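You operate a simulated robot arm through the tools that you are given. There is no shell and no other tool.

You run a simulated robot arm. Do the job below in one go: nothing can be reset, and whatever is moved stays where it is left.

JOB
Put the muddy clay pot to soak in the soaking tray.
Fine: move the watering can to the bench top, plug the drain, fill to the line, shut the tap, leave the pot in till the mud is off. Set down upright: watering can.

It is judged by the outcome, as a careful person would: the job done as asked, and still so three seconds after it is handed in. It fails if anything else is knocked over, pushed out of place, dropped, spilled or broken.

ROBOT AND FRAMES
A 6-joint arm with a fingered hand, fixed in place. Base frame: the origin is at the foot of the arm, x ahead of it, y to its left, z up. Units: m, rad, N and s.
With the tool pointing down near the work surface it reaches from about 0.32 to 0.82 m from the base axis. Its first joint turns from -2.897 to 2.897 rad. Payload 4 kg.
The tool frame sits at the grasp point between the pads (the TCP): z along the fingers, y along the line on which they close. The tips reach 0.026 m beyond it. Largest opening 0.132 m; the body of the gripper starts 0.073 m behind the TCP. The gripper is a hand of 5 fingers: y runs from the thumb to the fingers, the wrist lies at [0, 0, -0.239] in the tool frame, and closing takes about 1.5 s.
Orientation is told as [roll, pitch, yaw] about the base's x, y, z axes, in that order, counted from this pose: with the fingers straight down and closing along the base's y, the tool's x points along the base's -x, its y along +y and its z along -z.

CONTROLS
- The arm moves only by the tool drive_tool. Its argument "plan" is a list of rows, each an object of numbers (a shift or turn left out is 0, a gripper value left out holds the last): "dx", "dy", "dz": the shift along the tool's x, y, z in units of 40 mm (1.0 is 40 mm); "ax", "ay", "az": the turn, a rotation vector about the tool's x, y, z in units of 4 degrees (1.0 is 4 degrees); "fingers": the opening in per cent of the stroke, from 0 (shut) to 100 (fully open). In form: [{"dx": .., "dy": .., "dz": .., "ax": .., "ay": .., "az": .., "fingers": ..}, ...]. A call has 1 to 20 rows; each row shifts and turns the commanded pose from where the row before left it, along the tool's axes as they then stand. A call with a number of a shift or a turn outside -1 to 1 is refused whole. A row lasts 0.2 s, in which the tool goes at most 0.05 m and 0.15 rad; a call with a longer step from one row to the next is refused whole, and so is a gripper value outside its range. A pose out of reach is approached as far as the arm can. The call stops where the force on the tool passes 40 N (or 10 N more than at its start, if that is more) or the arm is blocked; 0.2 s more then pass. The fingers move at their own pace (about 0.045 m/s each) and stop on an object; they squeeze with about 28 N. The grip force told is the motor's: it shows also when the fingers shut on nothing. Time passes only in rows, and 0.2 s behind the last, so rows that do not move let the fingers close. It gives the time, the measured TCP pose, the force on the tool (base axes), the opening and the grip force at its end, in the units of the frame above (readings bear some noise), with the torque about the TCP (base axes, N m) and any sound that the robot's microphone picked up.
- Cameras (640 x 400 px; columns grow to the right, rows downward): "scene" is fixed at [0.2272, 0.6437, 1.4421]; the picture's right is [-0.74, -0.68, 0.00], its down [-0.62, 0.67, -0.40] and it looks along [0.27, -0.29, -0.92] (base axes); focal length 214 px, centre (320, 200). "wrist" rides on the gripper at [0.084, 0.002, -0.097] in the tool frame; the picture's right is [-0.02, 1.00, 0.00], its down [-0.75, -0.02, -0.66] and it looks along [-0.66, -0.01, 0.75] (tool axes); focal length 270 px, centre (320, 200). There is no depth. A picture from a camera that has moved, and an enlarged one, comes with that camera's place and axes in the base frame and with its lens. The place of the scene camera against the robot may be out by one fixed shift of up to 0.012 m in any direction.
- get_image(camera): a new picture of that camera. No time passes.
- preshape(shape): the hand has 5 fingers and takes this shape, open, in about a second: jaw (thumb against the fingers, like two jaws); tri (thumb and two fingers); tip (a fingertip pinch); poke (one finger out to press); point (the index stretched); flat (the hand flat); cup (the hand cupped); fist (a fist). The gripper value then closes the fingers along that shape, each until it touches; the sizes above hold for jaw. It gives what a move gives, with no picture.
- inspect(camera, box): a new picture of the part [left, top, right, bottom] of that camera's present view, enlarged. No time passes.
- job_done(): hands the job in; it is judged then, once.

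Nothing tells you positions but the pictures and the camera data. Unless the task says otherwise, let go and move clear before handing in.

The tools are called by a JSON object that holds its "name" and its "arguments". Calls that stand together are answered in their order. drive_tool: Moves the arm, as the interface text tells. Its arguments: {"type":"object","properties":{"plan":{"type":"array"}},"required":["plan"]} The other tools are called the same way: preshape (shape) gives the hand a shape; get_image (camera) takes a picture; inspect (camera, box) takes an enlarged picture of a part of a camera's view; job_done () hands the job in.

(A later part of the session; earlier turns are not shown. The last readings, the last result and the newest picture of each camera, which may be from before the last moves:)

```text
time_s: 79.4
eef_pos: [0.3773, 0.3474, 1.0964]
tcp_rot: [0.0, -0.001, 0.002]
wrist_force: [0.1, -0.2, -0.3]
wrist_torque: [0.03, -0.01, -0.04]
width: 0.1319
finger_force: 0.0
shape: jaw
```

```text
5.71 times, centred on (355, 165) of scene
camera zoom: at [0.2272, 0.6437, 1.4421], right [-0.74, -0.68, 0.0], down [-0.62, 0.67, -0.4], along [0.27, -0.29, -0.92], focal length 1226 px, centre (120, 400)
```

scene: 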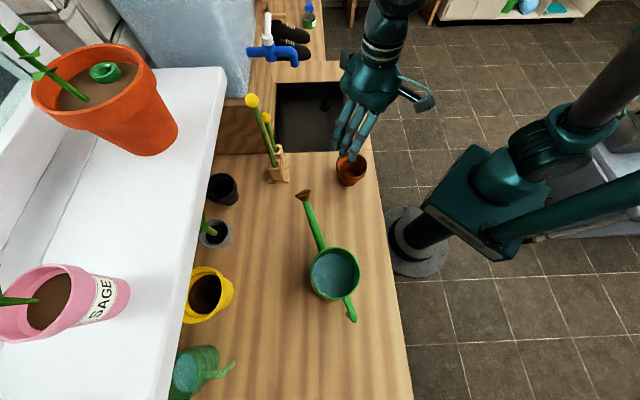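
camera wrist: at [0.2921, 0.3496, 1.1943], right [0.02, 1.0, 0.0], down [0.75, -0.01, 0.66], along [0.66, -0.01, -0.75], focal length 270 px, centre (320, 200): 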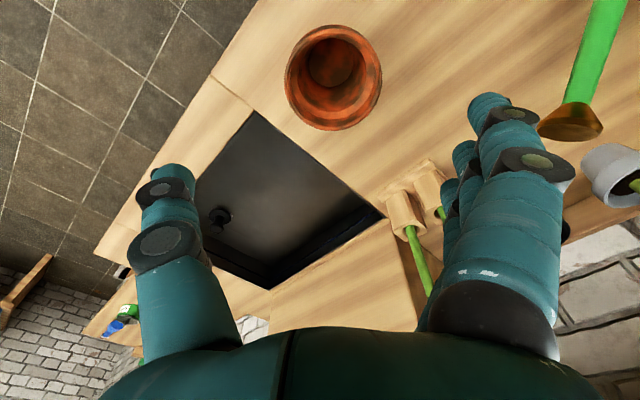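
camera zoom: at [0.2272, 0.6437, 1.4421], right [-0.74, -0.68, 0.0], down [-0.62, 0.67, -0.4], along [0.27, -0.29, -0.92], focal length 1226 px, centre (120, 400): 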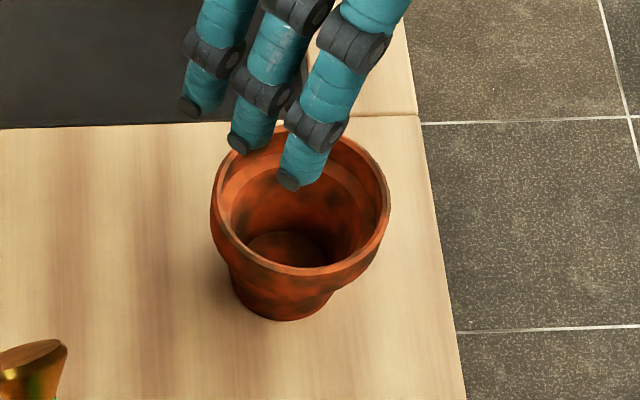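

{"name": "drive_tool", "arguments": {"plan": [{"dx": 0.03, "dy": 0.13, "dz": 0.6}, {"dx": 0.03, "dy": 0.13, "dz": 0.6}, {"dz": 0.6}, {"dz": 0.45}, {}]}}

{"name": "get_image", "arguments": {"camera": "wrist"}}

{"name": "inspect", "arguments": {"camera": "scene", "box": [310, 110, 400, 200]}}

```text
time_s: 80.6
eef_pos: [0.3727, 0.3586, 1.0035]
tcp_rot: [0.0, -0.002, 0.001]
wrist_force: [-0.5, -0.2, 0.7]
wrist_torque: [0.0, -0.01, 0.01]
width: 0.1322
finger_force: 0.0
shape: jaw
```

```text
taken
camera wrist: at [0.2879, 0.3612, 1.1012], right [0.02, 1.0, 0.0], down [0.75, -0.01, 0.66], along [0.66, -0.01, -0.75], focal length 270 px, centre (320, 200)
```

wrist: 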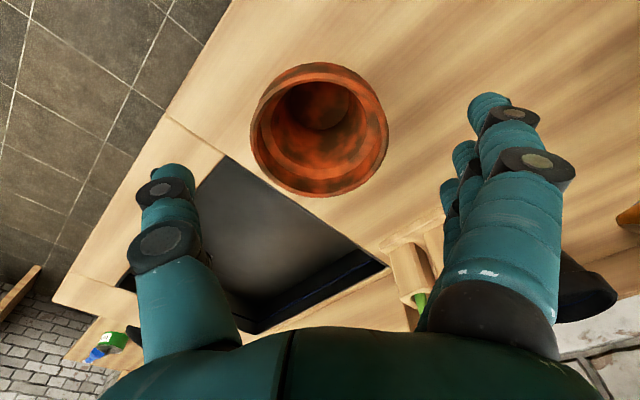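

```text
4.44 times, centred on (355, 155) of scene
camera zoom: at [0.2272, 0.6437, 1.4421], right [-0.74, -0.68, 0.0], down [-0.62, 0.67, -0.4], along [0.27, -0.29, -0.92], focal length 953 px, centre (164, 400)
```

zoom: 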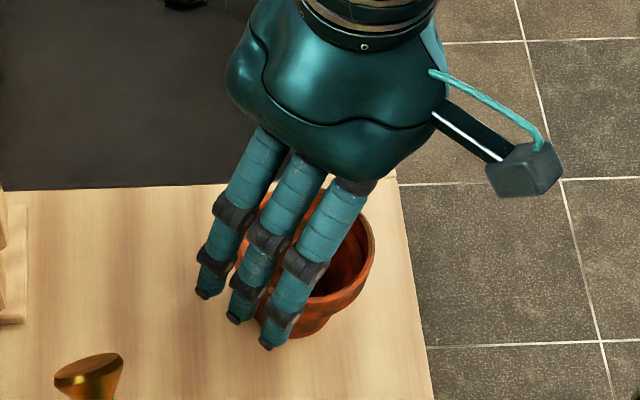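

The pot is centred under the hand. I'll lower to grip its collar at z≈0.93 and close.

{"name": "drive_tool", "arguments": {"plan": [{"dz": 0.5}, {"dz": 0.5}, {"dz": 0.5}, {"dz": 0.33}, {}, {"fingers": 0}, {}, {}, {}, {}, {}, {}, {}]}}

{"name": "get_image", "arguments": {"camera": "wrist"}}

{"name": "inspect", "arguments": {"camera": "scene", "box": [310, 110, 400, 200]}}

```text
time_s: 83.4
eef_pos: [0.3738, 0.358, 0.9324]
tcp_rot: [0.001, -0.001, 0.002]
wrist_force: [0.1, 0.2, -0.8]
wrist_torque: [0.04, 0.01, 0.0]
width: 0.0507
finger_force: 27.9
shape: jaw
```

```text
taken
camera wrist: at [0.2884, 0.3606, 1.0309], right [0.02, 1.0, 0.0], down [0.75, -0.01, 0.66], along [0.66, -0.01, -0.75], focal length 270 px, centre (320, 200)
```

wrist: 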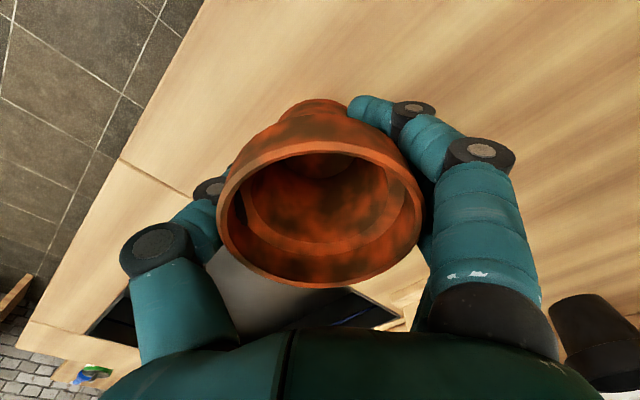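

```text
4.44 times, centred on (355, 155) of scene
camera zoom: at [0.2272, 0.6437, 1.4421], right [-0.74, -0.68, 0.0], down [-0.62, 0.67, -0.4], along [0.27, -0.29, -0.92], focal length 953 px, centre (164, 400)
```

zoom: 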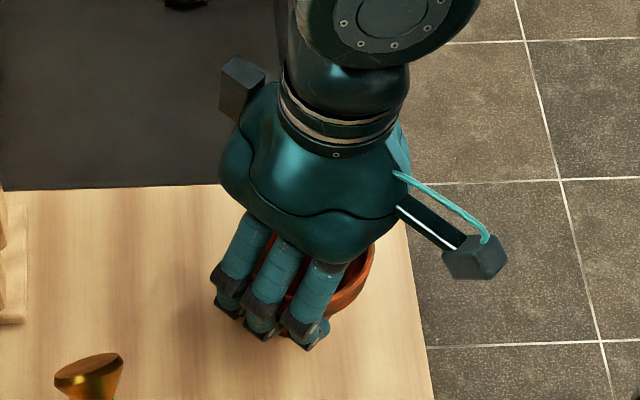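

The fingers have closed under the pot's collar, a secure hold. I'll lift gently and check.

{"name": "drive_tool", "arguments": {"plan": [{"dz": -0.15}, {"dz": -0.3}, {"dz": -0.5}, {"dz": -0.5}, {"dz": -0.5}, {}]}}

{"name": "get_image", "arguments": {"camera": "wrist"}}

{"name": "inspect", "arguments": {"camera": "scene", "box": [300, 80, 420, 200]}}

```text
time_s: 84.8
eef_pos: [0.3756, 0.3597, 1.0121]
tcp_rot: [-0.001, -0.002, 0.002]
wrist_force: [-0.9, -0.6, -1.7]
wrist_torque: [-0.01, -0.01, 0.03]
width: 0.0506
finger_force: 28.4
shape: jaw
```

```text
taken
camera wrist: at [0.2903, 0.3614, 1.1093], right [0.02, 1.0, 0.0], down [0.75, -0.01, 0.66], along [0.66, -0.01, -0.75], focal length 270 px, centre (320, 200)
```

wrist: 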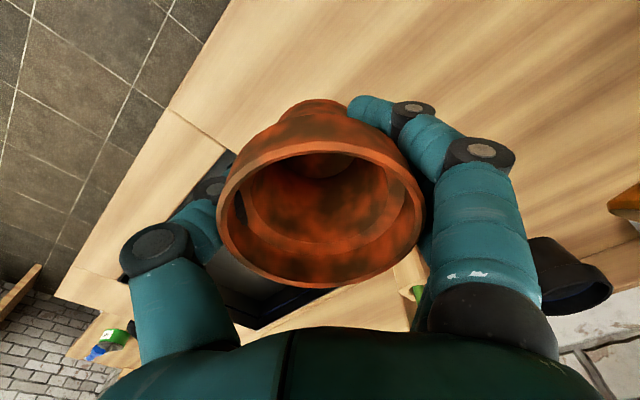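

```text
3.33 times, centred on (360, 140) of scene
camera zoom: at [0.2272, 0.6437, 1.4421], right [-0.74, -0.68, 0.0], down [-0.62, 0.67, -0.4], along [0.27, -0.29, -0.92], focal length 715 px, centre (187, 400)
```

zoom: 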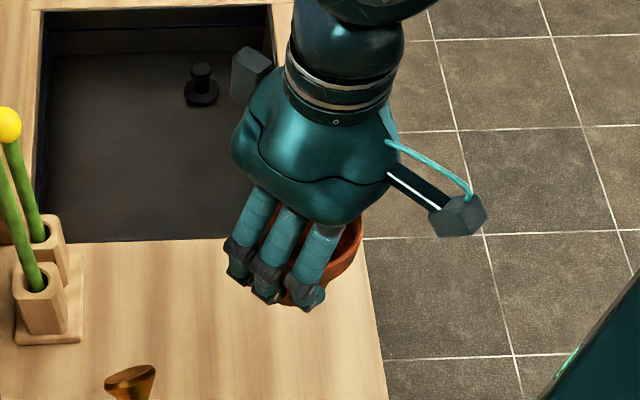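

The pot is held upright. I'll turn the hand to line up with the bench and carry the pot over the tray, in front of the tap line and clear of the plug.

{"name": "drive_tool", "arguments": {"plan": [{"az": -1}, {"az": -1}, {"az": -1}, {"az": -1}, {"az": -1}, {"az": -1}, {"az": -1}, {"az": -1}, {"az": -1}, {"az": -1}, {"az": -1}, {"az": -0.25}, {"dx": -0.05, "dy": -0.4}, {"dx": -0.115, "dy": -0.86}, {"dx": -0.115, "dy": -0.86}, {"dx": -0.115, "dy": -0.86}, {"dx": -0.115, "dy": -0.86}, {"dx": -0.115, "dy": -0.86}, {"dx": -0.05, "dy": -0.39}, {}]}}

{"name": "get_image", "arguments": {"camera": "wrist"}}

{"name": "inspect", "arguments": {"camera": "scene", "box": [240, 0, 400, 160]}}

```text
time_s: 89.0
eef_pos: [0.5354, 0.2323, 1.0085]
tcp_rot: [-0.002, 0.0, 0.789]
wrist_force: [0.3, 0.6, -1.9]
wrist_torque: [-0.02, 0.0, 0.01]
width: 0.0503
finger_force: 28.1
shape: jaw
```

```text
taken
camera wrist: at [0.474, 0.1739, 1.106], right [-0.69, 0.72, 0.0], down [0.54, 0.52, 0.66], along [0.48, 0.46, -0.75], focal length 270 px, centre (320, 200)
```

wrist: 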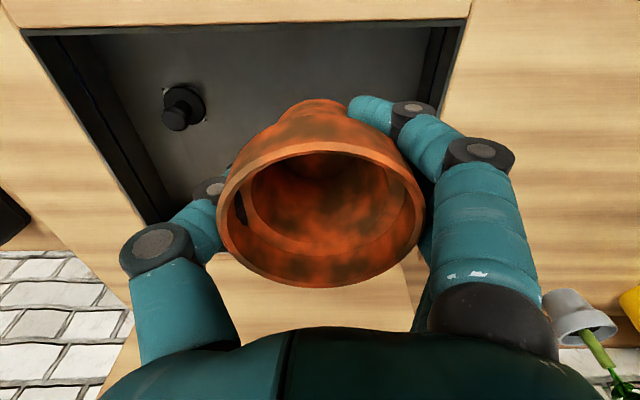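

```text
2.50 times, centred on (320, 80) of scene
camera zoom: at [0.2272, 0.6437, 1.4421], right [-0.74, -0.68, 0.0], down [-0.62, 0.67, -0.4], along [0.27, -0.29, -0.92], focal length 536 px, centre (320, 500)
```

zoom: 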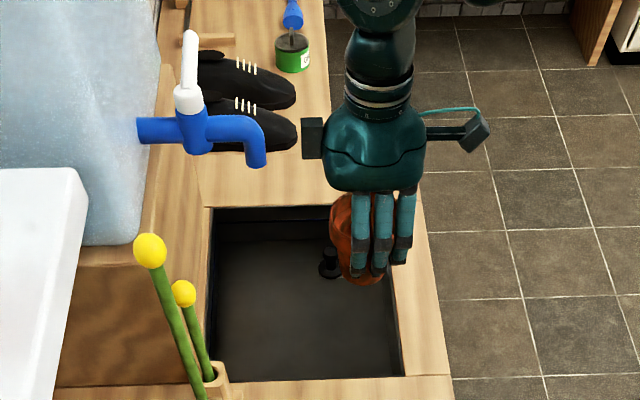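

The pot is over the tray, clear of the tap and the plug. I'll lower it into the tray.

{"name": "drive_tool", "arguments": {"plan": [{"dx": -0.12, "dz": 0.3}, {"dz": 0.5}, {"dz": 0.5}, {"dz": 0.5}, {"dz": 0.5}, {"dz": 0.5}, {"dz": 0.2}, {}]}}

{"name": "get_image", "arguments": {"camera": "wrist"}}

{"name": "inspect", "arguments": {"camera": "scene", "box": [260, 40, 400, 160]}}

```text
time_s: 90.8
eef_pos: [0.5408, 0.2352, 0.8888]
tcp_rot: [-0.002, 0.0, 0.785]
wrist_force: [1.1, 0.2, -1.2]
wrist_torque: [-0.01, 0.03, 0.0]
width: 0.0504
finger_force: 28.5
shape: jaw
```

```text
taken
camera wrist: at [0.4794, 0.1776, 0.9861], right [-0.69, 0.72, 0.0], down [0.54, 0.52, 0.66], along [0.48, 0.46, -0.75], focal length 270 px, centre (320, 200)
```

wrist: 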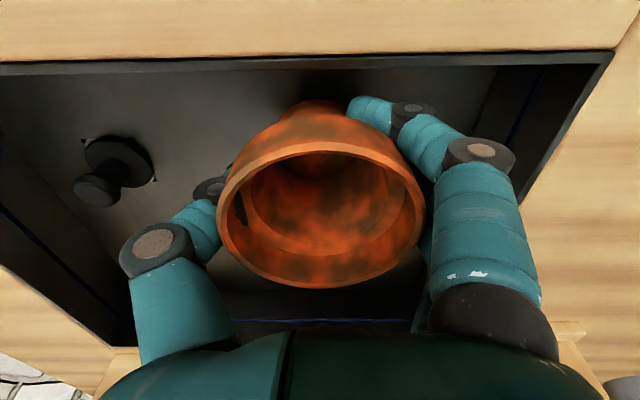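

```text
3.33 times, centred on (330, 100) of scene
camera zoom: at [0.2272, 0.6437, 1.4421], right [-0.74, -0.68, 0.0], down [-0.62, 0.67, -0.4], along [0.27, -0.29, -0.92], focal length 715 px, centre (287, 533)
```

zoom: 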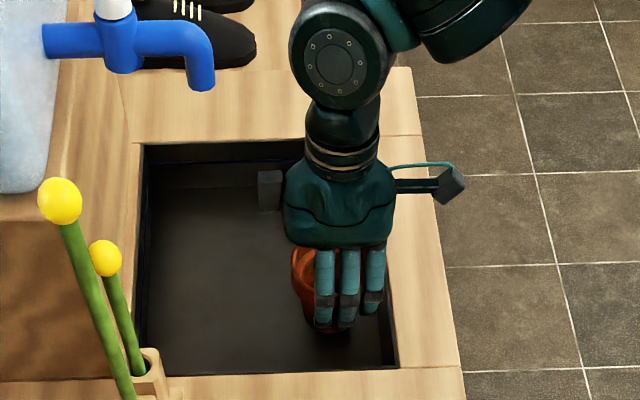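

{"name": "drive_tool", "arguments": {"plan": [{"dz": 0.12}, {"dz": 0.1}, {}]}}

{"name": "drive_tool", "arguments": {"plan": [{"dz": 0.08}, {"dz": 0.05}, {}]}}

```text
time_s: 91.6
eef_pos: [0.5399, 0.2383, 0.881]
tcp_rot: [-0.002, 0.0, 0.788]
wrist_force: [0.7, 0.5, -1.2]
wrist_torque: [0.04, -0.03, 0.0]
width: 0.0504
finger_force: 27.8
shape: jaw
```

```text
time_s: 92.4
eef_pos: [0.5403, 0.238, 0.8752]
tcp_rot: [-0.002, 0.002, 0.787]
wrist_force: [0.5, -0.4, -1.4]
wrist_torque: [0.0, -0.01, 0.01]
width: 0.0505
finger_force: 27.5
shape: jaw
```

{"name": "drive_tool", "arguments": {"plan": [{"dz": 0.06}, {}]}}

{"name": "drive_tool", "arguments": {"plan": [{"dz": 0.06}, {}]}}

```text
time_s: 93.0
eef_pos: [0.5408, 0.2388, 0.8736]
tcp_rot: [-0.002, -0.001, 0.788]
wrist_force: [-0.3, 0.1, 1.4]
wrist_torque: [0.07, 0.06, -0.01]
width: 0.0505
finger_force: 28.0
shape: jaw
```

```text
time_s: 93.6
eef_pos: [0.5416, 0.2388, 0.8721]
tcp_rot: [-0.001, -0.003, 0.788]
wrist_force: [0.2, -2.1, 16.6]
wrist_torque: [0.27, 0.3, 0.0]
width: 0.0506
finger_force: 28.4
shape: jaw
```

The pot is standing on the tray floor. I'll ease off, open just enough to clear the collar, and lift straight up.

{"name": "drive_tool", "arguments": {"plan": [{"dz": -0.05}, {"fingers": 85}, {}, {}, {}, {}, {}, {}, {"dz": -0.3}, {"dz": -0.6}, {"dz": -0.9}, {"dz": -0.9}, {"dz": -0.9}, {"dz": -0.9}, {}]}}

{"name": "get_image", "arguments": {"camera": "wrist"}}

{"name": "inspect", "arguments": {"camera": "scene", "box": [240, 0, 400, 160]}}

```text
time_s: 96.8
eef_pos: [0.5443, 0.2387, 1.0527]
tcp_rot: [-0.001, 0.0, 0.787]
wrist_force: [0.6, 0.4, -0.4]
wrist_torque: [-0.01, 0.01, 0.01]
width: 0.1119
finger_force: 0.0
shape: jaw
```

```text
taken
camera wrist: at [0.4825, 0.1796, 1.1503], right [-0.69, 0.72, 0.0], down [0.54, 0.52, 0.66], along [0.48, 0.46, -0.75], focal length 270 px, centre (320, 200)
```

wrist: 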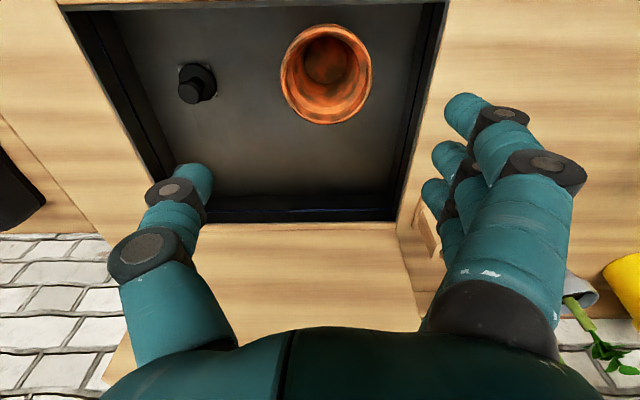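

```text
2.50 times, centred on (320, 80) of scene
camera zoom: at [0.2272, 0.6437, 1.4421], right [-0.74, -0.68, 0.0], down [-0.62, 0.67, -0.4], along [0.27, -0.29, -0.92], focal length 536 px, centre (320, 500)
```

zoom: 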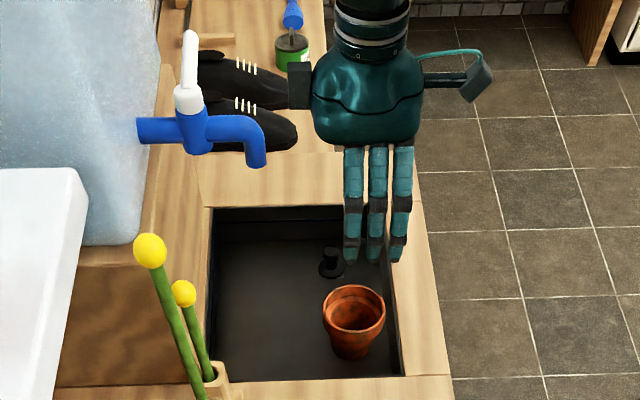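

The pot stands upright in the plugged tray, clear of the plug. Now for the tap: the lever runs from its pivot at about (0.667, 0.339) to its tip at about (0.718, 0.290), at z≈1.15, and should swing out from the wall. I'll back away and shape the hand to push with one finger.

{"name": "drive_tool", "arguments": {"plan": [{"dx": 0.5, "dz": -0.7}, {"dx": 0.8, "dz": -0.5}, {"dx": 0.8, "dz": -0.5}, {"dx": 0.8, "dz": -0.5}, {}]}}

{"name": "preshape", "arguments": {"shape": "poke"}}

{"name": "get_image", "arguments": {"camera": "wrist"}}

{"name": "get_image", "arguments": {"camera": "scene"}}

```text
time_s: 98.0
eef_pos: [0.4579, 0.1565, 1.1383]
tcp_rot: [-0.001, 0.0, 0.787]
wrist_force: [-0.2, 0.5, -0.8]
wrist_torque: [0.0, 0.01, -0.01]
width: 0.1118
finger_force: 0.0
shape: jaw
```

```text
time_s: 98.9
eef_pos: [0.4569, 0.1579, 1.1388]
tcp_rot: [-0.002, -0.002, 0.786]
wrist_force: [0.0, 0.2, -0.4]
wrist_torque: [-0.01, 0.0, -0.02]
width: 0.0003
finger_force: 0.0
shape: poke
```

```text
taken
camera wrist: at [0.3959, 0.0991, 1.2356], right [-0.69, 0.72, 0.0], down [0.54, 0.52, 0.66], along [0.48, 0.46, -0.75], focal length 270 px, centre (320, 200)
```

wrist: 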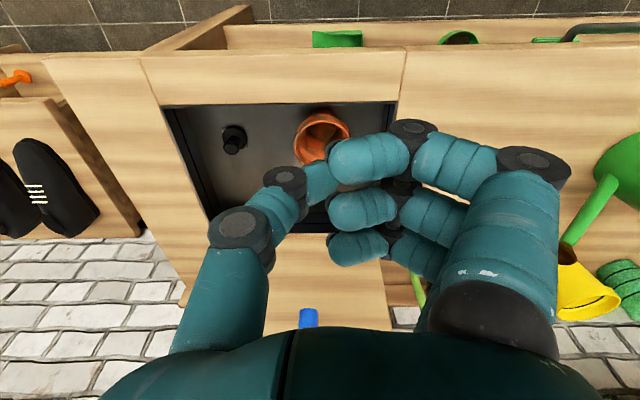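

```text
taken
```

scene: 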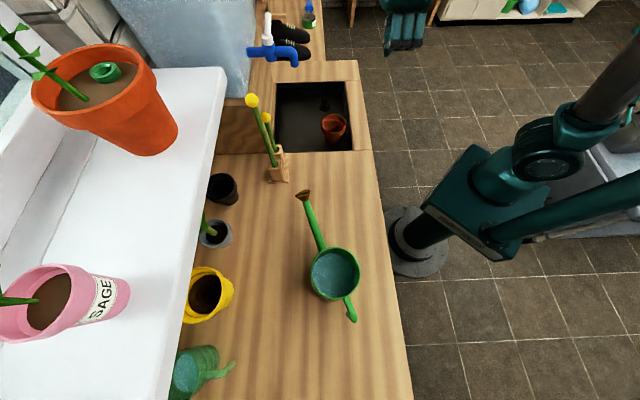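

{"name": "inspect", "arguments": {"camera": "scene", "box": [360, 0, 460, 80]}}

{"name": "inspect", "arguments": {"camera": "wrist", "box": [180, 90, 580, 340]}}

```text
5.00 times, centred on (410, 40) of scene
camera zoom: at [0.2272, 0.6437, 1.4421], right [-0.74, -0.68, 0.0], down [-0.62, 0.67, -0.4], along [0.27, -0.29, -0.92], focal length 1072 px, centre (-130, 1000)
```

zoom: 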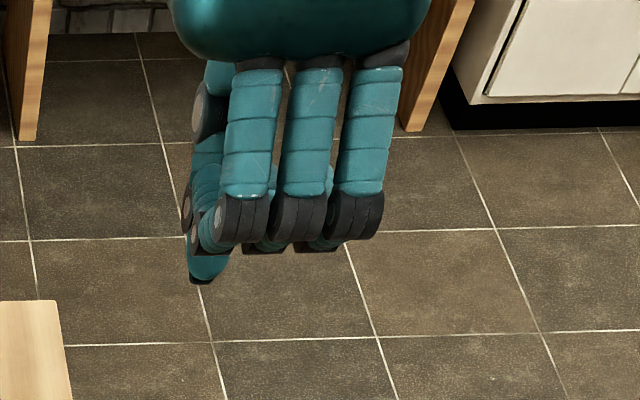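

```text
1.60 times, centred on (380, 215) of wrist
camera zoom: at [0.3959, 0.0991, 1.2356], right [-0.69, 0.72, 0.0], down [0.54, 0.52, 0.66], along [0.48, 0.46, -0.75], focal length 432 px, centre (224, 176)
```

zoom: 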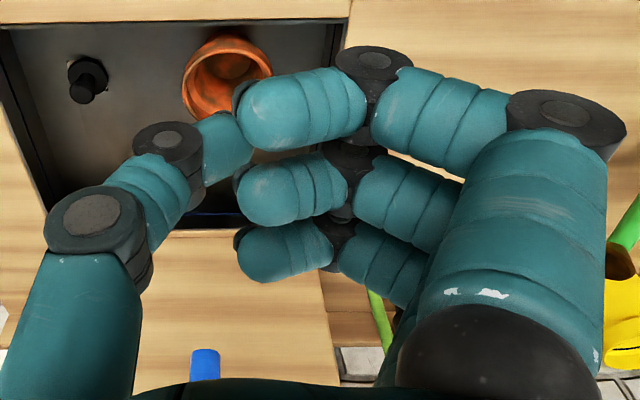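

In this shape I can't tell where the extended finger ends. I'll turn the hand so the scene camera sees its index side.

{"name": "drive_tool", "arguments": {"plan": [{"az": -1}, {"az": -1}, {"az": -1}, {"az": -1}, {"az": -1}, {"az": -1}, {"az": -1}, {"az": -1}, {"az": -1}, {"az": -1}, {"az": -1}, {"az": -1}, {"az": -1}, {"az": -1}, {"az": -1}, {"az": -1}, {}]}}

{"name": "inspect", "arguments": {"camera": "scene", "box": [340, 0, 480, 100]}}

```text
time_s: 102.5
eef_pos: [0.4553, 0.1715, 1.1474]
tcp_rot: [0.005, -0.026, 1.894]
wrist_force: [0.7, -0.2, 0.3]
wrist_torque: [0.0, 0.01, -0.02]
width: 0.0001
finger_force: 0.1
shape: poke
out of reach, approached as far as the arm can: row 15, 16
```

```text
4.00 times, centred on (410, 50) of scene
camera zoom: at [0.2272, 0.6437, 1.4421], right [-0.74, -0.68, 0.0], down [-0.62, 0.67, -0.4], along [0.27, -0.29, -0.92], focal length 858 px, centre (-40, 800)
```

zoom: 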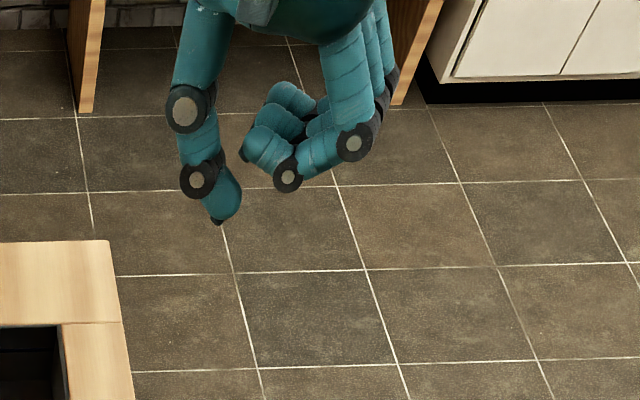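

{"name": "preshape", "arguments": {"shape": "point"}}

{"name": "inspect", "arguments": {"camera": "scene", "box": [340, 0, 480, 100]}}

{"name": "get_image", "arguments": {"camera": "wrist"}}

```text
time_s: 103.4
eef_pos: [0.4552, 0.1707, 1.1487]
tcp_rot: [0.003, -0.025, 1.895]
wrist_force: [0.4, 0.0, -0.5]
wrist_torque: [-0.01, -0.05, 0.02]
width: 0.1261
finger_force: 0.1
shape: point
```

```text
4.00 times, centred on (410, 50) of scene
camera zoom: at [0.2272, 0.6437, 1.4421], right [-0.74, -0.68, 0.0], down [-0.62, 0.67, -0.4], along [0.27, -0.29, -0.92], focal length 858 px, centre (-40, 800)
```

zoom: 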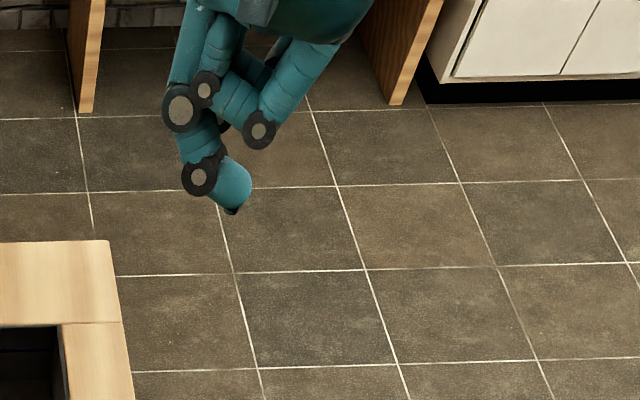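

```text
taken
camera wrist: at [0.4813, 0.0882, 1.2433], right [-0.95, -0.3, 0.0], down [-0.22, 0.7, 0.68], along [-0.21, 0.65, -0.74], focal length 270 px, centre (320, 200)
```

wrist: 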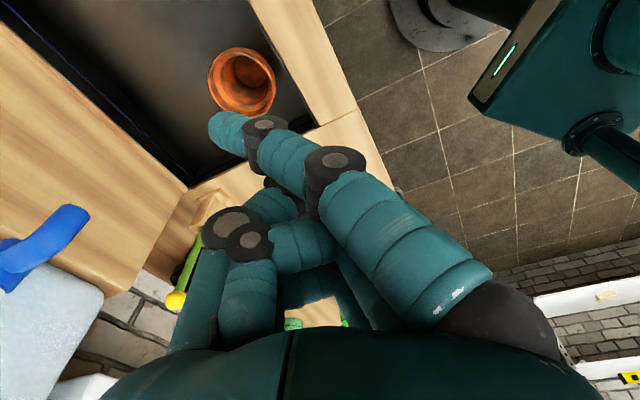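

The "point" shape crosses the index over, which isn't handy for this. I'll try the flat hand, whose straight fingers may fit in the gap behind the lever.

{"name": "preshape", "arguments": {"shape": "flat"}}

{"name": "inspect", "arguments": {"camera": "scene", "box": [340, 0, 480, 100]}}

{"name": "get_image", "arguments": {"camera": "wrist"}}

```text
time_s: 104.3
eef_pos: [0.4561, 0.1706, 1.1469]
tcp_rot: [0.004, -0.026, 1.893]
wrist_force: [0.1, 0.2, 0.2]
wrist_torque: [-0.02, 0.02, 0.03]
width: 0.1263
finger_force: 0.2
shape: flat
```

```text
4.00 times, centred on (410, 50) of scene
camera zoom: at [0.2272, 0.6437, 1.4421], right [-0.74, -0.68, 0.0], down [-0.62, 0.67, -0.4], along [0.27, -0.29, -0.92], focal length 858 px, centre (-40, 800)
```

zoom: 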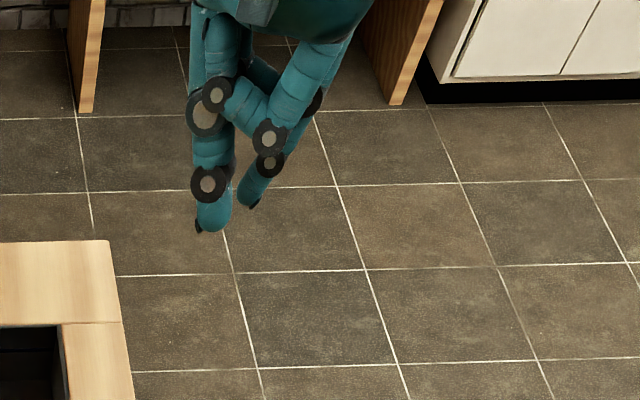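

```text
taken
camera wrist: at [0.4813, 0.0882, 1.2433], right [-0.95, -0.3, 0.0], down [-0.22, 0.7, 0.68], along [-0.21, 0.65, -0.74], focal length 270 px, centre (320, 200)
```

wrist: 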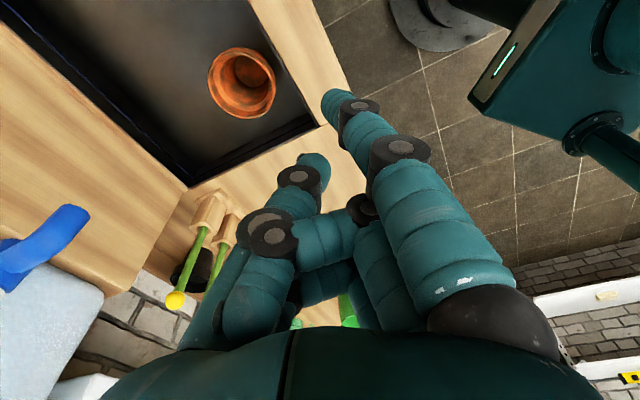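

{"name": "drive_tool", "arguments": {"plan": [{}, {}, {}, {}, {}]}}

{"name": "inspect", "arguments": {"camera": "scene", "box": [340, 0, 480, 100]}}

{"name": "get_image", "arguments": {"camera": "wrist"}}

```text
time_s: 105.5
eef_pos: [0.4559, 0.1705, 1.1481]
tcp_rot: [0.004, -0.024, 1.895]
wrist_force: [-0.4, -0.5, -0.9]
wrist_torque: [-0.02, 0.01, -0.03]
width: 0.1263
finger_force: 0.1
shape: flat
```

```text
4.00 times, centred on (410, 50) of scene
camera zoom: at [0.2272, 0.6437, 1.4421], right [-0.74, -0.68, 0.0], down [-0.62, 0.67, -0.4], along [0.27, -0.29, -0.92], focal length 858 px, centre (-40, 800)
```

zoom: 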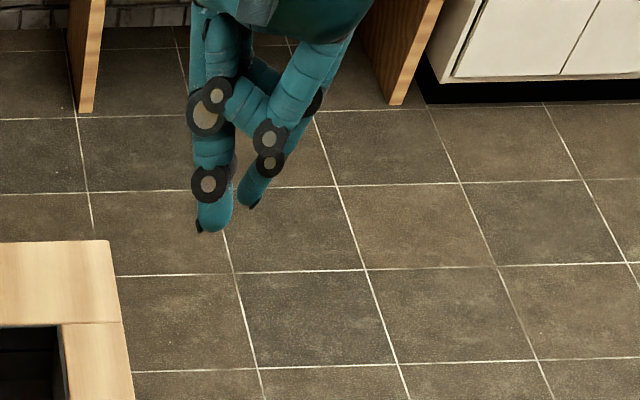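

```text
taken
camera wrist: at [0.4813, 0.0882, 1.2433], right [-0.95, -0.3, 0.0], down [-0.22, 0.7, 0.68], along [-0.21, 0.65, -0.74], focal length 270 px, centre (320, 200)
```

wrist: 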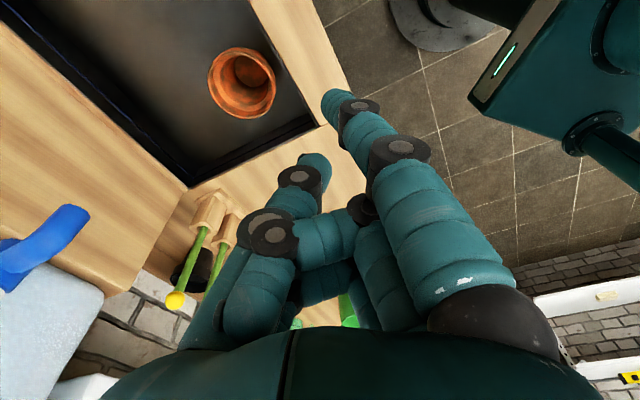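

The curled fingers look caught behind the thumb. I'll go back to the jaw shape to free them.

{"name": "preshape", "arguments": {"shape": "jaw"}}

{"name": "drive_tool", "arguments": {"plan": [{"fingers": 100}, {}, {}, {}, {}]}}

{"name": "get_image", "arguments": {"camera": "wrist"}}

```text
time_s: 106.4
eef_pos: [0.4551, 0.1707, 1.147]
tcp_rot: [0.004, -0.028, 1.894]
wrist_force: [-0.1, 0.1, 0.3]
wrist_torque: [-0.01, 0.03, 0.0]
width: 0.1321
finger_force: 0.2
shape: jaw
```

```text
time_s: 107.6
eef_pos: [0.455, 0.1706, 1.1482]
tcp_rot: [0.004, -0.026, 1.893]
wrist_force: [-0.5, -0.3, 0.1]
wrist_torque: [0.01, 0.02, 0.03]
width: 0.132
finger_force: 0.1
shape: jaw
```

```text
taken
camera wrist: at [0.4813, 0.0882, 1.2433], right [-0.95, -0.3, 0.0], down [-0.22, 0.7, 0.68], along [-0.21, 0.65, -0.74], focal length 270 px, centre (320, 200)
```

wrist: 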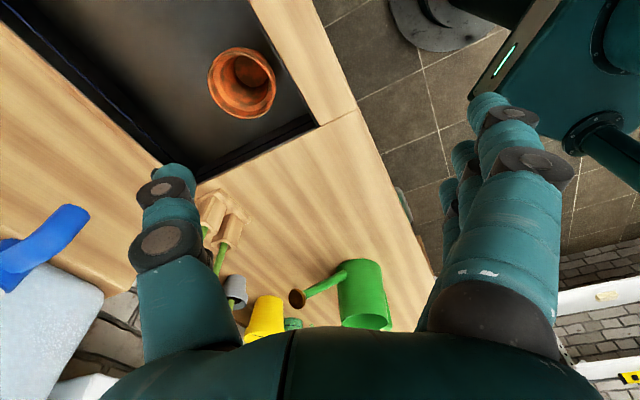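

{"name": "preshape", "arguments": {"shape": "flat"}}

{"name": "drive_tool", "arguments": {"plan": [{}, {}, {}, {}]}}

{"name": "get_image", "arguments": {"camera": "wrist"}}

{"name": "inspect", "arguments": {"camera": "scene", "box": [340, 0, 480, 100]}}

```text
time_s: 108.5
eef_pos: [0.4561, 0.1707, 1.1481]
tcp_rot: [0.004, -0.026, 1.894]
wrist_force: [-0.4, -0.6, -0.8]
wrist_torque: [0.0, 0.01, -0.02]
width: 0.1259
finger_force: 0.1
shape: flat
```

```text
time_s: 109.5
eef_pos: [0.4552, 0.1715, 1.1471]
tcp_rot: [0.004, -0.025, 1.892]
wrist_force: [0.5, -0.6, 0.2]
wrist_torque: [0.03, 0.01, 0.05]
width: 0.1258
finger_force: 0.1
shape: flat
```

```text
taken
camera wrist: at [0.4813, 0.0882, 1.2433], right [-0.95, -0.3, 0.0], down [-0.22, 0.7, 0.68], along [-0.21, 0.65, -0.74], focal length 270 px, centre (320, 200)
```

wrist: 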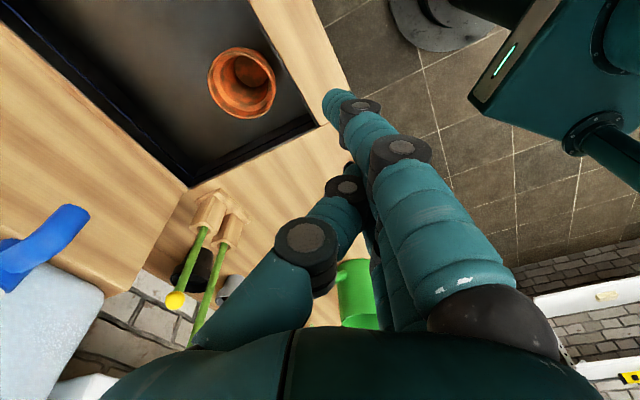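

```text
4.00 times, centred on (410, 50) of scene
camera zoom: at [0.2272, 0.6437, 1.4421], right [-0.74, -0.68, 0.0], down [-0.62, 0.67, -0.4], along [0.27, -0.29, -0.92], focal length 858 px, centre (-40, 800)
```

zoom: 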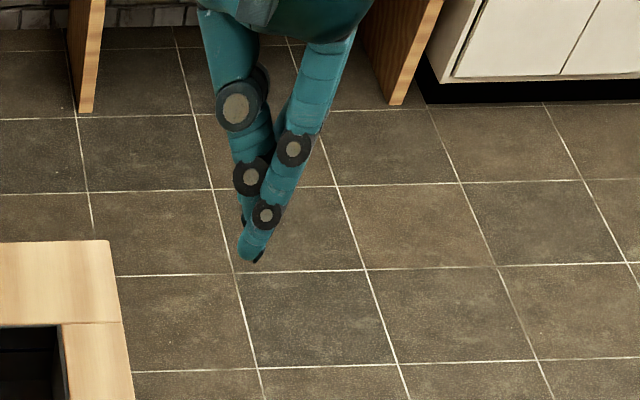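

The flat hand gives a straight row of fingers sloping toward the thumb. With the hand turned to −45° and rolled about 25°, those fingers should hang vertically behind the lever. I'll turn back first.

{"name": "drive_tool", "arguments": {"plan": [{"az": 1}, {"az": 1}, {"az": 1}, {"az": 1}, {"az": 1}, {"az": 1}, {"az": 1}, {"az": 1}, {"az": 1}, {"az": 1}, {"az": 1}, {"az": 1}, {"az": 1}, {"az": 1}, {"az": 1}, {"az": 1}, {"az": 1}, {"az": 1}, {"az": 1}, {"az": 1}]}}

{"name": "drive_tool", "arguments": {"plan": [{"az": 1}, {"az": 1}, {"az": 1}, {"az": 1}, {"az": 1}, {"az": 1}, {"az": 1}, {"az": 1}, {"az": 1}, {"az": 1}, {"az": 1}, {"az": 1}, {"az": 1}, {"az": 1}, {"az": 1}, {"az": 1}, {"az": 1}, {"az": 1}, {}]}}

```text
time_s: 113.7
eef_pos: [0.4553, 0.1699, 1.1479]
tcp_rot: [-0.002, -0.001, 0.506]
wrist_force: [0.6, -0.4, 0.0]
wrist_torque: [0.0, 0.02, -0.01]
width: 0.1262
finger_force: 0.2
shape: flat
```

```text
time_s: 117.7
eef_pos: [0.4568, 0.171, 1.1479]
tcp_rot: [0.0, -0.002, -0.751]
wrist_force: [-0.1, -0.3, 0.3]
wrist_torque: [-0.03, -0.02, -0.03]
width: 0.1263
finger_force: 0.0
shape: flat
```

{"name": "drive_tool", "arguments": {"plan": [{"az": 0.49, "dz": -0.3}, {"dx": -0.63, "dy": 0.54, "dz": -0.2}, {"dx": -0.63, "dy": 0.54, "dz": -0.2}, {"dx": -0.63, "dy": 0.54, "dz": -0.2}, {"dx": -0.63, "dy": 0.54, "dz": -0.2}, {"dx": -0.63, "dy": 0.54, "dz": -0.2}, {"dx": -0.63, "dy": 0.54}, {}]}}

{"name": "drive_tool", "arguments": {"plan": [{"ax": -1}, {"ax": -1}, {"ax": -1}, {"ax": -1}, {"ax": -1}, {"ax": -1}, {"ax": -0.7}, {}]}}

{"name": "get_image", "arguments": {"camera": "wrist"}}

{"name": "inspect", "arguments": {"camera": "scene", "box": [240, 0, 380, 100]}}

```text
time_s: 119.5
eef_pos: [0.6533, 0.1583, 1.2022]
tcp_rot: [0.0, -0.002, -0.784]
wrist_force: [-0.5, 0.3, 0.3]
wrist_torque: [0.02, 0.0, -0.02]
width: 0.1258
finger_force: 0.1
shape: flat
```

```text
time_s: 121.3
eef_pos: [0.6715, 0.158, 1.2166]
tcp_rot: [0.416, 0.005, -0.781]
wrist_force: [-0.8, -1.1, 0.0]
wrist_torque: [0.0, 0.01, 0.0]
width: 0.1263
finger_force: 0.0
shape: flat
out of reach, approached as far as the arm can: row 3, 6, 7
```

```text
taken
camera wrist: at [0.5852, 0.1914, 1.3069], right [0.66, 0.63, 0.4], down [0.34, -0.73, 0.59], along [0.67, -0.26, -0.7], focal length 270 px, centre (320, 200)
```

wrist: 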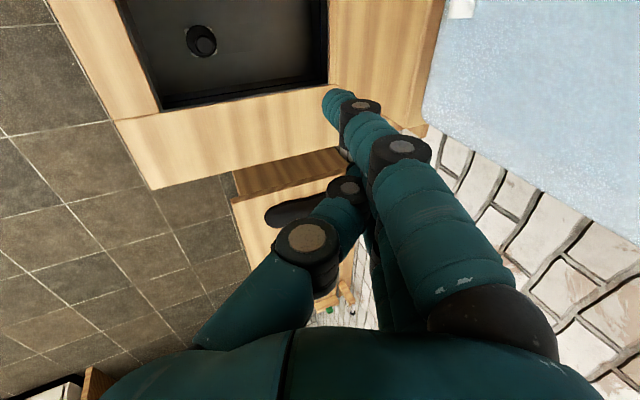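

```text
4.00 times, centred on (310, 50) of scene
camera zoom: at [0.2272, 0.6437, 1.4421], right [-0.74, -0.68, 0.0], down [-0.62, 0.67, -0.4], along [0.27, -0.29, -0.92], focal length 858 px, centre (360, 800)
```

zoom: 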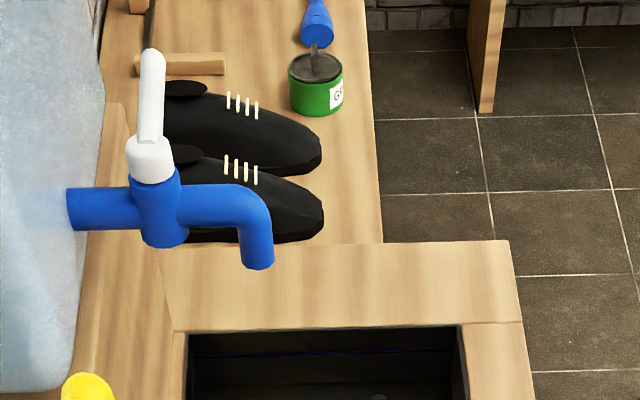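

The roll reached about 24°, nearly enough. I'll approach past the lever's free end at lower height, checking reach as I go.

{"name": "drive_tool", "arguments": {"plan": [{"dx": -0.05, "dy": 0.42, "dz": 0.45}, {"dx": -0.05, "dy": 0.5, "dz": 0.42}, {"dx": -0.05, "dy": 0.5, "dz": 0.42}, {}]}}

{"name": "get_image", "arguments": {"camera": "wrist"}}

{"name": "inspect", "arguments": {"camera": "scene", "box": [240, 0, 380, 100]}}

```text
time_s: 122.3
eef_pos: [0.7259, 0.2077, 1.1932]
tcp_rot: [0.413, 0.004, -0.781]
wrist_force: [1.1, 0.5, 0.3]
wrist_torque: [-0.02, 0.04, 0.03]
width: 0.1261
finger_force: 0.1
shape: flat
```

```text
taken
camera wrist: at [0.6392, 0.2416, 1.2831], right [0.66, 0.63, 0.4], down [0.34, -0.73, 0.59], along [0.67, -0.26, -0.7], focal length 270 px, centre (320, 200)
```

wrist: 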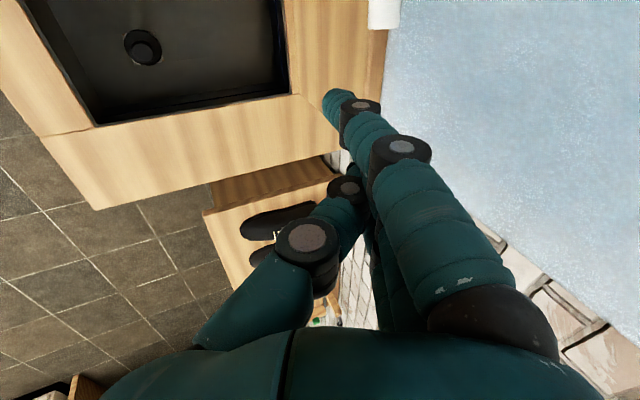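

```text
4.00 times, centred on (310, 50) of scene
camera zoom: at [0.2272, 0.6437, 1.4421], right [-0.74, -0.68, 0.0], down [-0.62, 0.67, -0.4], along [0.27, -0.29, -0.92], focal length 858 px, centre (360, 800)
```

zoom: 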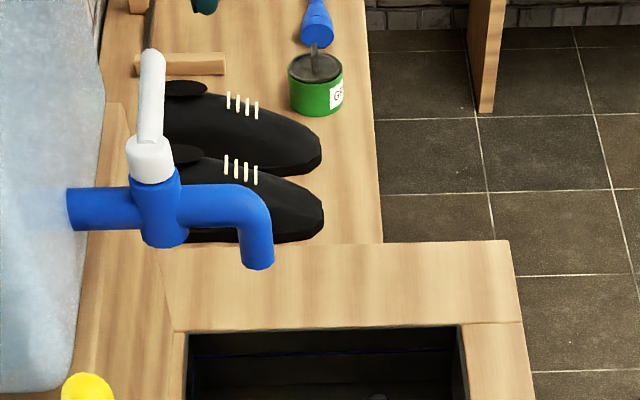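

The lever's white tip is visible just to the side of my fingers, where I computed it. I'll move further toward the wall, beyond the lever's end.

{"name": "drive_tool", "arguments": {"plan": [{"dy": 0.45, "dz": 0.42}, {"dy": 0.45, "dz": 0.42}, {}]}}

{"name": "get_image", "arguments": {"camera": "wrist"}}

{"name": "inspect", "arguments": {"camera": "scene", "box": [240, 0, 380, 100]}}

```text
time_s: 123.1
eef_pos: [0.739, 0.2355, 1.1697]
tcp_rot: [0.415, 0.001, -0.785]
wrist_force: [-0.5, -0.3, -0.3]
wrist_torque: [0.01, 0.02, -0.01]
width: 0.1263
finger_force: 0.0
shape: flat
out of reach, approached as far as the arm can: row 1, 2
```

```text
taken
camera wrist: at [0.6533, 0.2696, 1.2594], right [0.66, 0.63, 0.4], down [0.34, -0.73, 0.6], along [0.67, -0.26, -0.7], focal length 270 px, centre (320, 200)
```

wrist: 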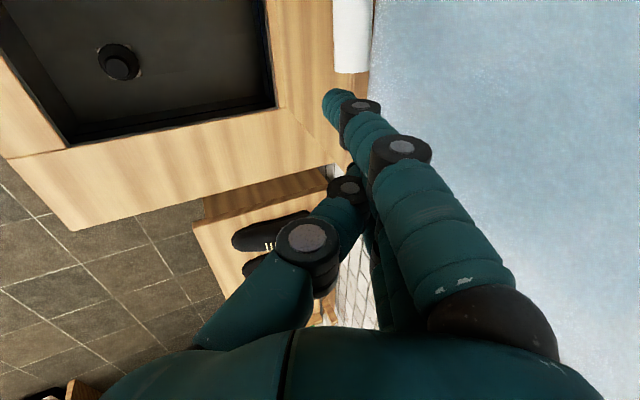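

```text
4.00 times, centred on (310, 50) of scene
camera zoom: at [0.2272, 0.6437, 1.4421], right [-0.74, -0.68, 0.0], down [-0.62, 0.67, -0.4], along [0.27, -0.29, -0.92], focal length 858 px, centre (360, 800)
```

zoom: 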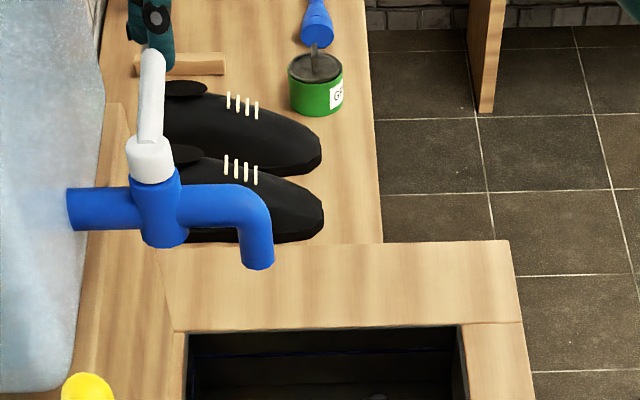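

The index is level with the lever tip but needs about 2 cm more toward the wall, and the arm is at its limit here. I'll test whether more roll or a different yaw frees some reach.

{"name": "drive_tool", "arguments": {"plan": [{"ax": -1}, {"ax": -0.5}, {}]}}

{"name": "drive_tool", "arguments": {"plan": [{"az": 1}, {"az": 1}, {"az": 1}, {}]}}

```text
time_s: 123.9
eef_pos: [0.7285, 0.2336, 1.1687]
tcp_rot: [0.517, 0.001, -0.784]
wrist_force: [-0.7, -0.6, -0.2]
wrist_torque: [0.04, 0.05, 0.02]
width: 0.1261
finger_force: 0.1
shape: flat
out of reach, approached as far as the arm can: row 1, 2
```

```text
time_s: 124.9
eef_pos: [0.7283, 0.2324, 1.1684]
tcp_rot: [0.506, 0.106, -0.966]
wrist_force: [-0.2, -0.3, -0.3]
wrist_torque: [0.01, -0.01, 0.0]
width: 0.1261
finger_force: 0.0
shape: flat
```

More roll is available, and turning the hand also works. I'll push another 2 cm toward the wall and slightly lower.

{"name": "drive_tool", "arguments": {"plan": [{"dx": 0.03, "dy": 0.15, "dz": 0.23}, {"dx": 0.03, "dy": 0.15, "dz": 0.23}, {}]}}

{"name": "get_image", "arguments": {"camera": "wrist"}}

{"name": "inspect", "arguments": {"camera": "scene", "box": [240, 0, 320, 60]}}

```text
time_s: 125.7
eef_pos: [0.7258, 0.2407, 1.1571]
tcp_rot: [0.508, 0.107, -0.964]
wrist_force: [-1.0, -7.8, -1.6]
wrist_torque: [-0.06, 0.0, 0.11]
width: 0.126
finger_force: 0.0
shape: flat
out of reach, approached as far as the arm can: row 1, 2
```

```text
taken
camera wrist: at [0.6465, 0.2759, 1.2514], right [0.76, 0.44, 0.48], down [0.19, -0.86, 0.48], along [0.62, -0.28, -0.73], focal length 270 px, centre (320, 200)
```

wrist: 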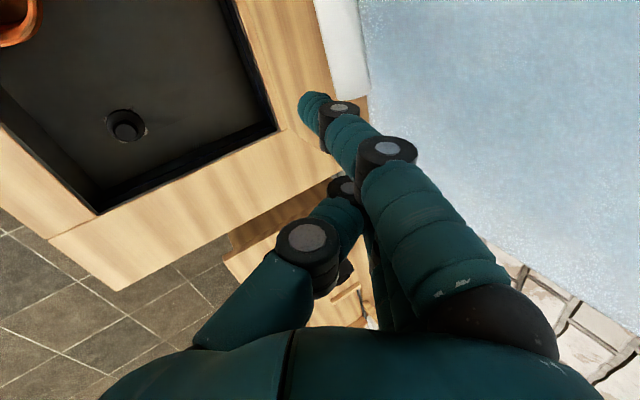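

```text
6.67 times, centred on (280, 30) of scene
camera zoom: at [0.2272, 0.6437, 1.4421], right [-0.74, -0.68, 0.0], down [-0.62, 0.67, -0.4], along [0.27, -0.29, -0.92], focal length 1430 px, centre (587, 1333)
```

zoom: 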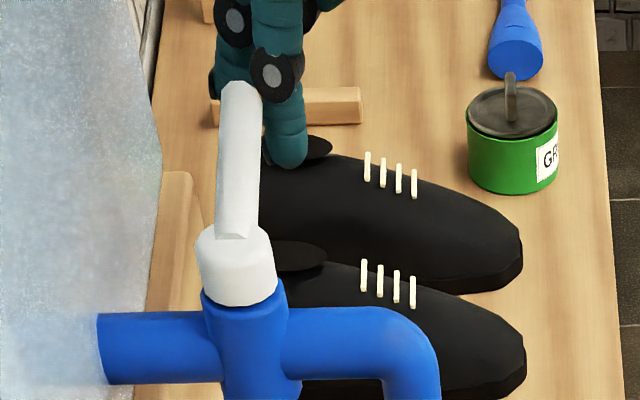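

There's a light contact: the index tip is on the robot side of the lever, so the flat hand can't get behind it. I'll back off and use the open jaw instead, because its fingers sit about 7 cm nearer the wall and can hook behind the lever from above.

{"name": "drive_tool", "arguments": {"plan": [{"dx": -0.11, "dy": -0.52, "dz": -0.59}, {"dx": -0.11, "dy": -0.52, "dz": -0.59}, {"dx": -0.11, "dy": -0.52, "dz": -0.59}, {"az": -1}, {"az": -1}, {"az": -1}, {"ax": 1}, {"ax": 1}, {"ax": 1}, {"ax": 0.6}, {}]}}

{"name": "preshape", "arguments": {"shape": "jaw"}}

{"name": "drive_tool", "arguments": {"plan": [{"fingers": 100}, {}, {}]}}

{"name": "get_image", "arguments": {"camera": "wrist"}}

{"name": "inspect", "arguments": {"camera": "scene", "box": [240, 0, 380, 100]}}

```text
time_s: 128.1
eef_pos: [0.6984, 0.1849, 1.2109]
tcp_rot: [0.267, 0.003, -0.782]
wrist_force: [-0.2, 0.7, -0.3]
wrist_torque: [0.0, -0.01, -0.01]
width: 0.1262
finger_force: 0.1
shape: flat
out of reach, approached as far as the arm can: row 1, 2, 3
```

```text
time_s: 129.0
eef_pos: [0.7002, 0.1845, 1.2119]
tcp_rot: [0.267, 0.005, -0.782]
wrist_force: [-1.2, -1.1, -0.2]
wrist_torque: [0.03, -0.03, 0.02]
width: 0.132
finger_force: 0.1
shape: jaw
```

```text
time_s: 129.8
eef_pos: [0.7001, 0.184, 1.2107]
tcp_rot: [0.266, 0.004, -0.783]
wrist_force: [-0.3, -0.7, -0.3]
wrist_torque: [0.04, -0.01, 0.03]
width: 0.132
finger_force: 0.0
shape: jaw
```

```text
taken
camera wrist: at [0.6229, 0.2271, 1.3071], right [0.7, 0.67, 0.26], down [0.4, -0.67, 0.63], along [0.6, -0.33, -0.73], focal length 270 px, centre (320, 200)
```

wrist: 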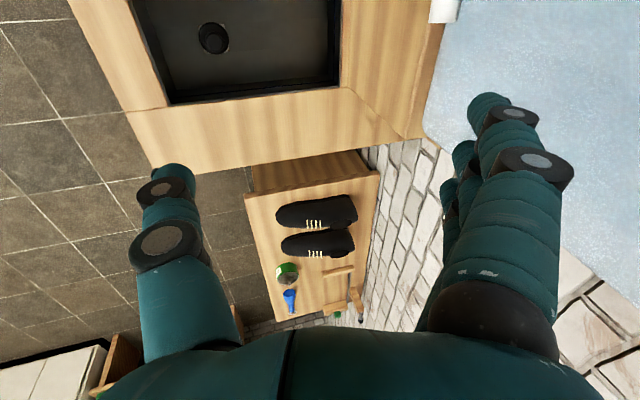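

```text
4.00 times, centred on (310, 50) of scene
camera zoom: at [0.2272, 0.6437, 1.4421], right [-0.74, -0.68, 0.0], down [-0.62, 0.67, -0.4], along [0.27, -0.29, -0.92], focal length 858 px, centre (360, 800)
```

zoom: 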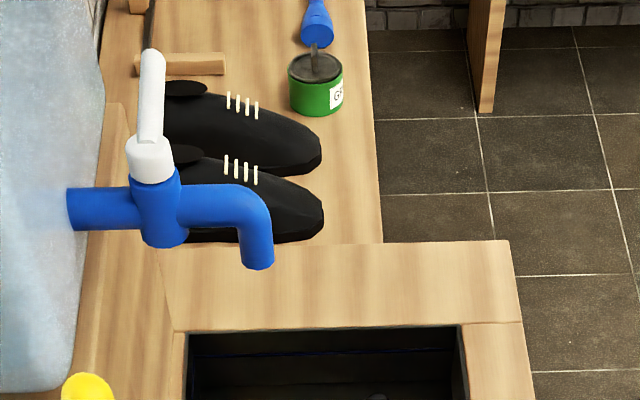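

{"name": "drive_tool", "arguments": {"plan": [{"dx": 0.6, "dy": 0.24, "dz": 0.1}, {"dx": 0.6, "dy": 0.24, "dz": 0.1}, {"dx": 0.55, "dy": 0.24, "dz": 0.1}, {}]}}

{"name": "get_image", "arguments": {"camera": "wrist"}}

{"name": "inspect", "arguments": {"camera": "scene", "box": [240, 0, 320, 60]}}

```text
time_s: 130.8
eef_pos: [0.6719, 0.2559, 1.2081]
tcp_rot: [0.268, 0.003, -0.783]
wrist_force: [0.1, -0.1, 0.0]
wrist_torque: [-0.01, -0.01, 0.01]
width: 0.1319
finger_force: 0.1
shape: jaw
```

```text
taken
camera wrist: at [0.5948, 0.2987, 1.3033], right [0.7, 0.67, 0.26], down [0.4, -0.67, 0.63], along [0.6, -0.33, -0.73], focal length 270 px, centre (320, 200)
```

wrist: 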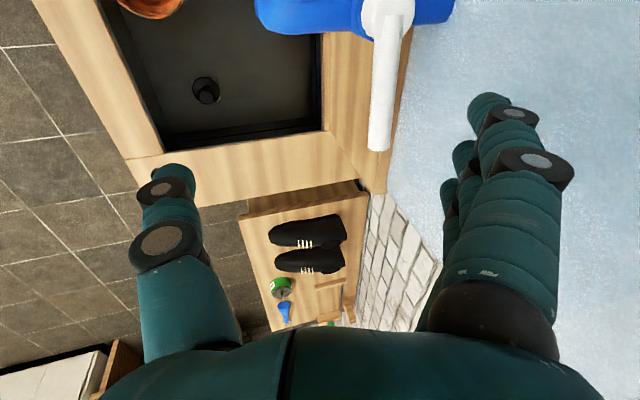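

```text
6.67 times, centred on (280, 30) of scene
camera zoom: at [0.2272, 0.6437, 1.4421], right [-0.74, -0.68, 0.0], down [-0.62, 0.67, -0.4], along [0.27, -0.29, -0.92], focal length 1430 px, centre (587, 1333)
```

zoom: 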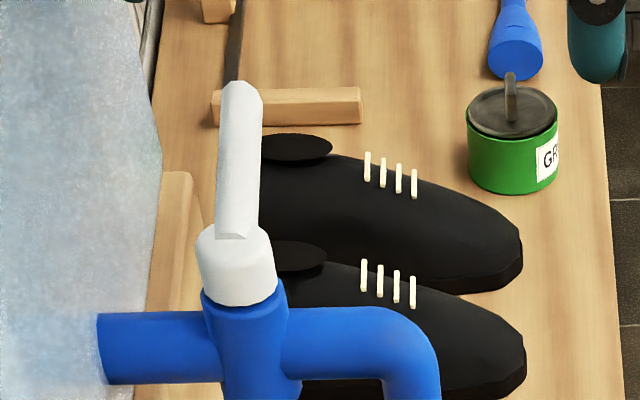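

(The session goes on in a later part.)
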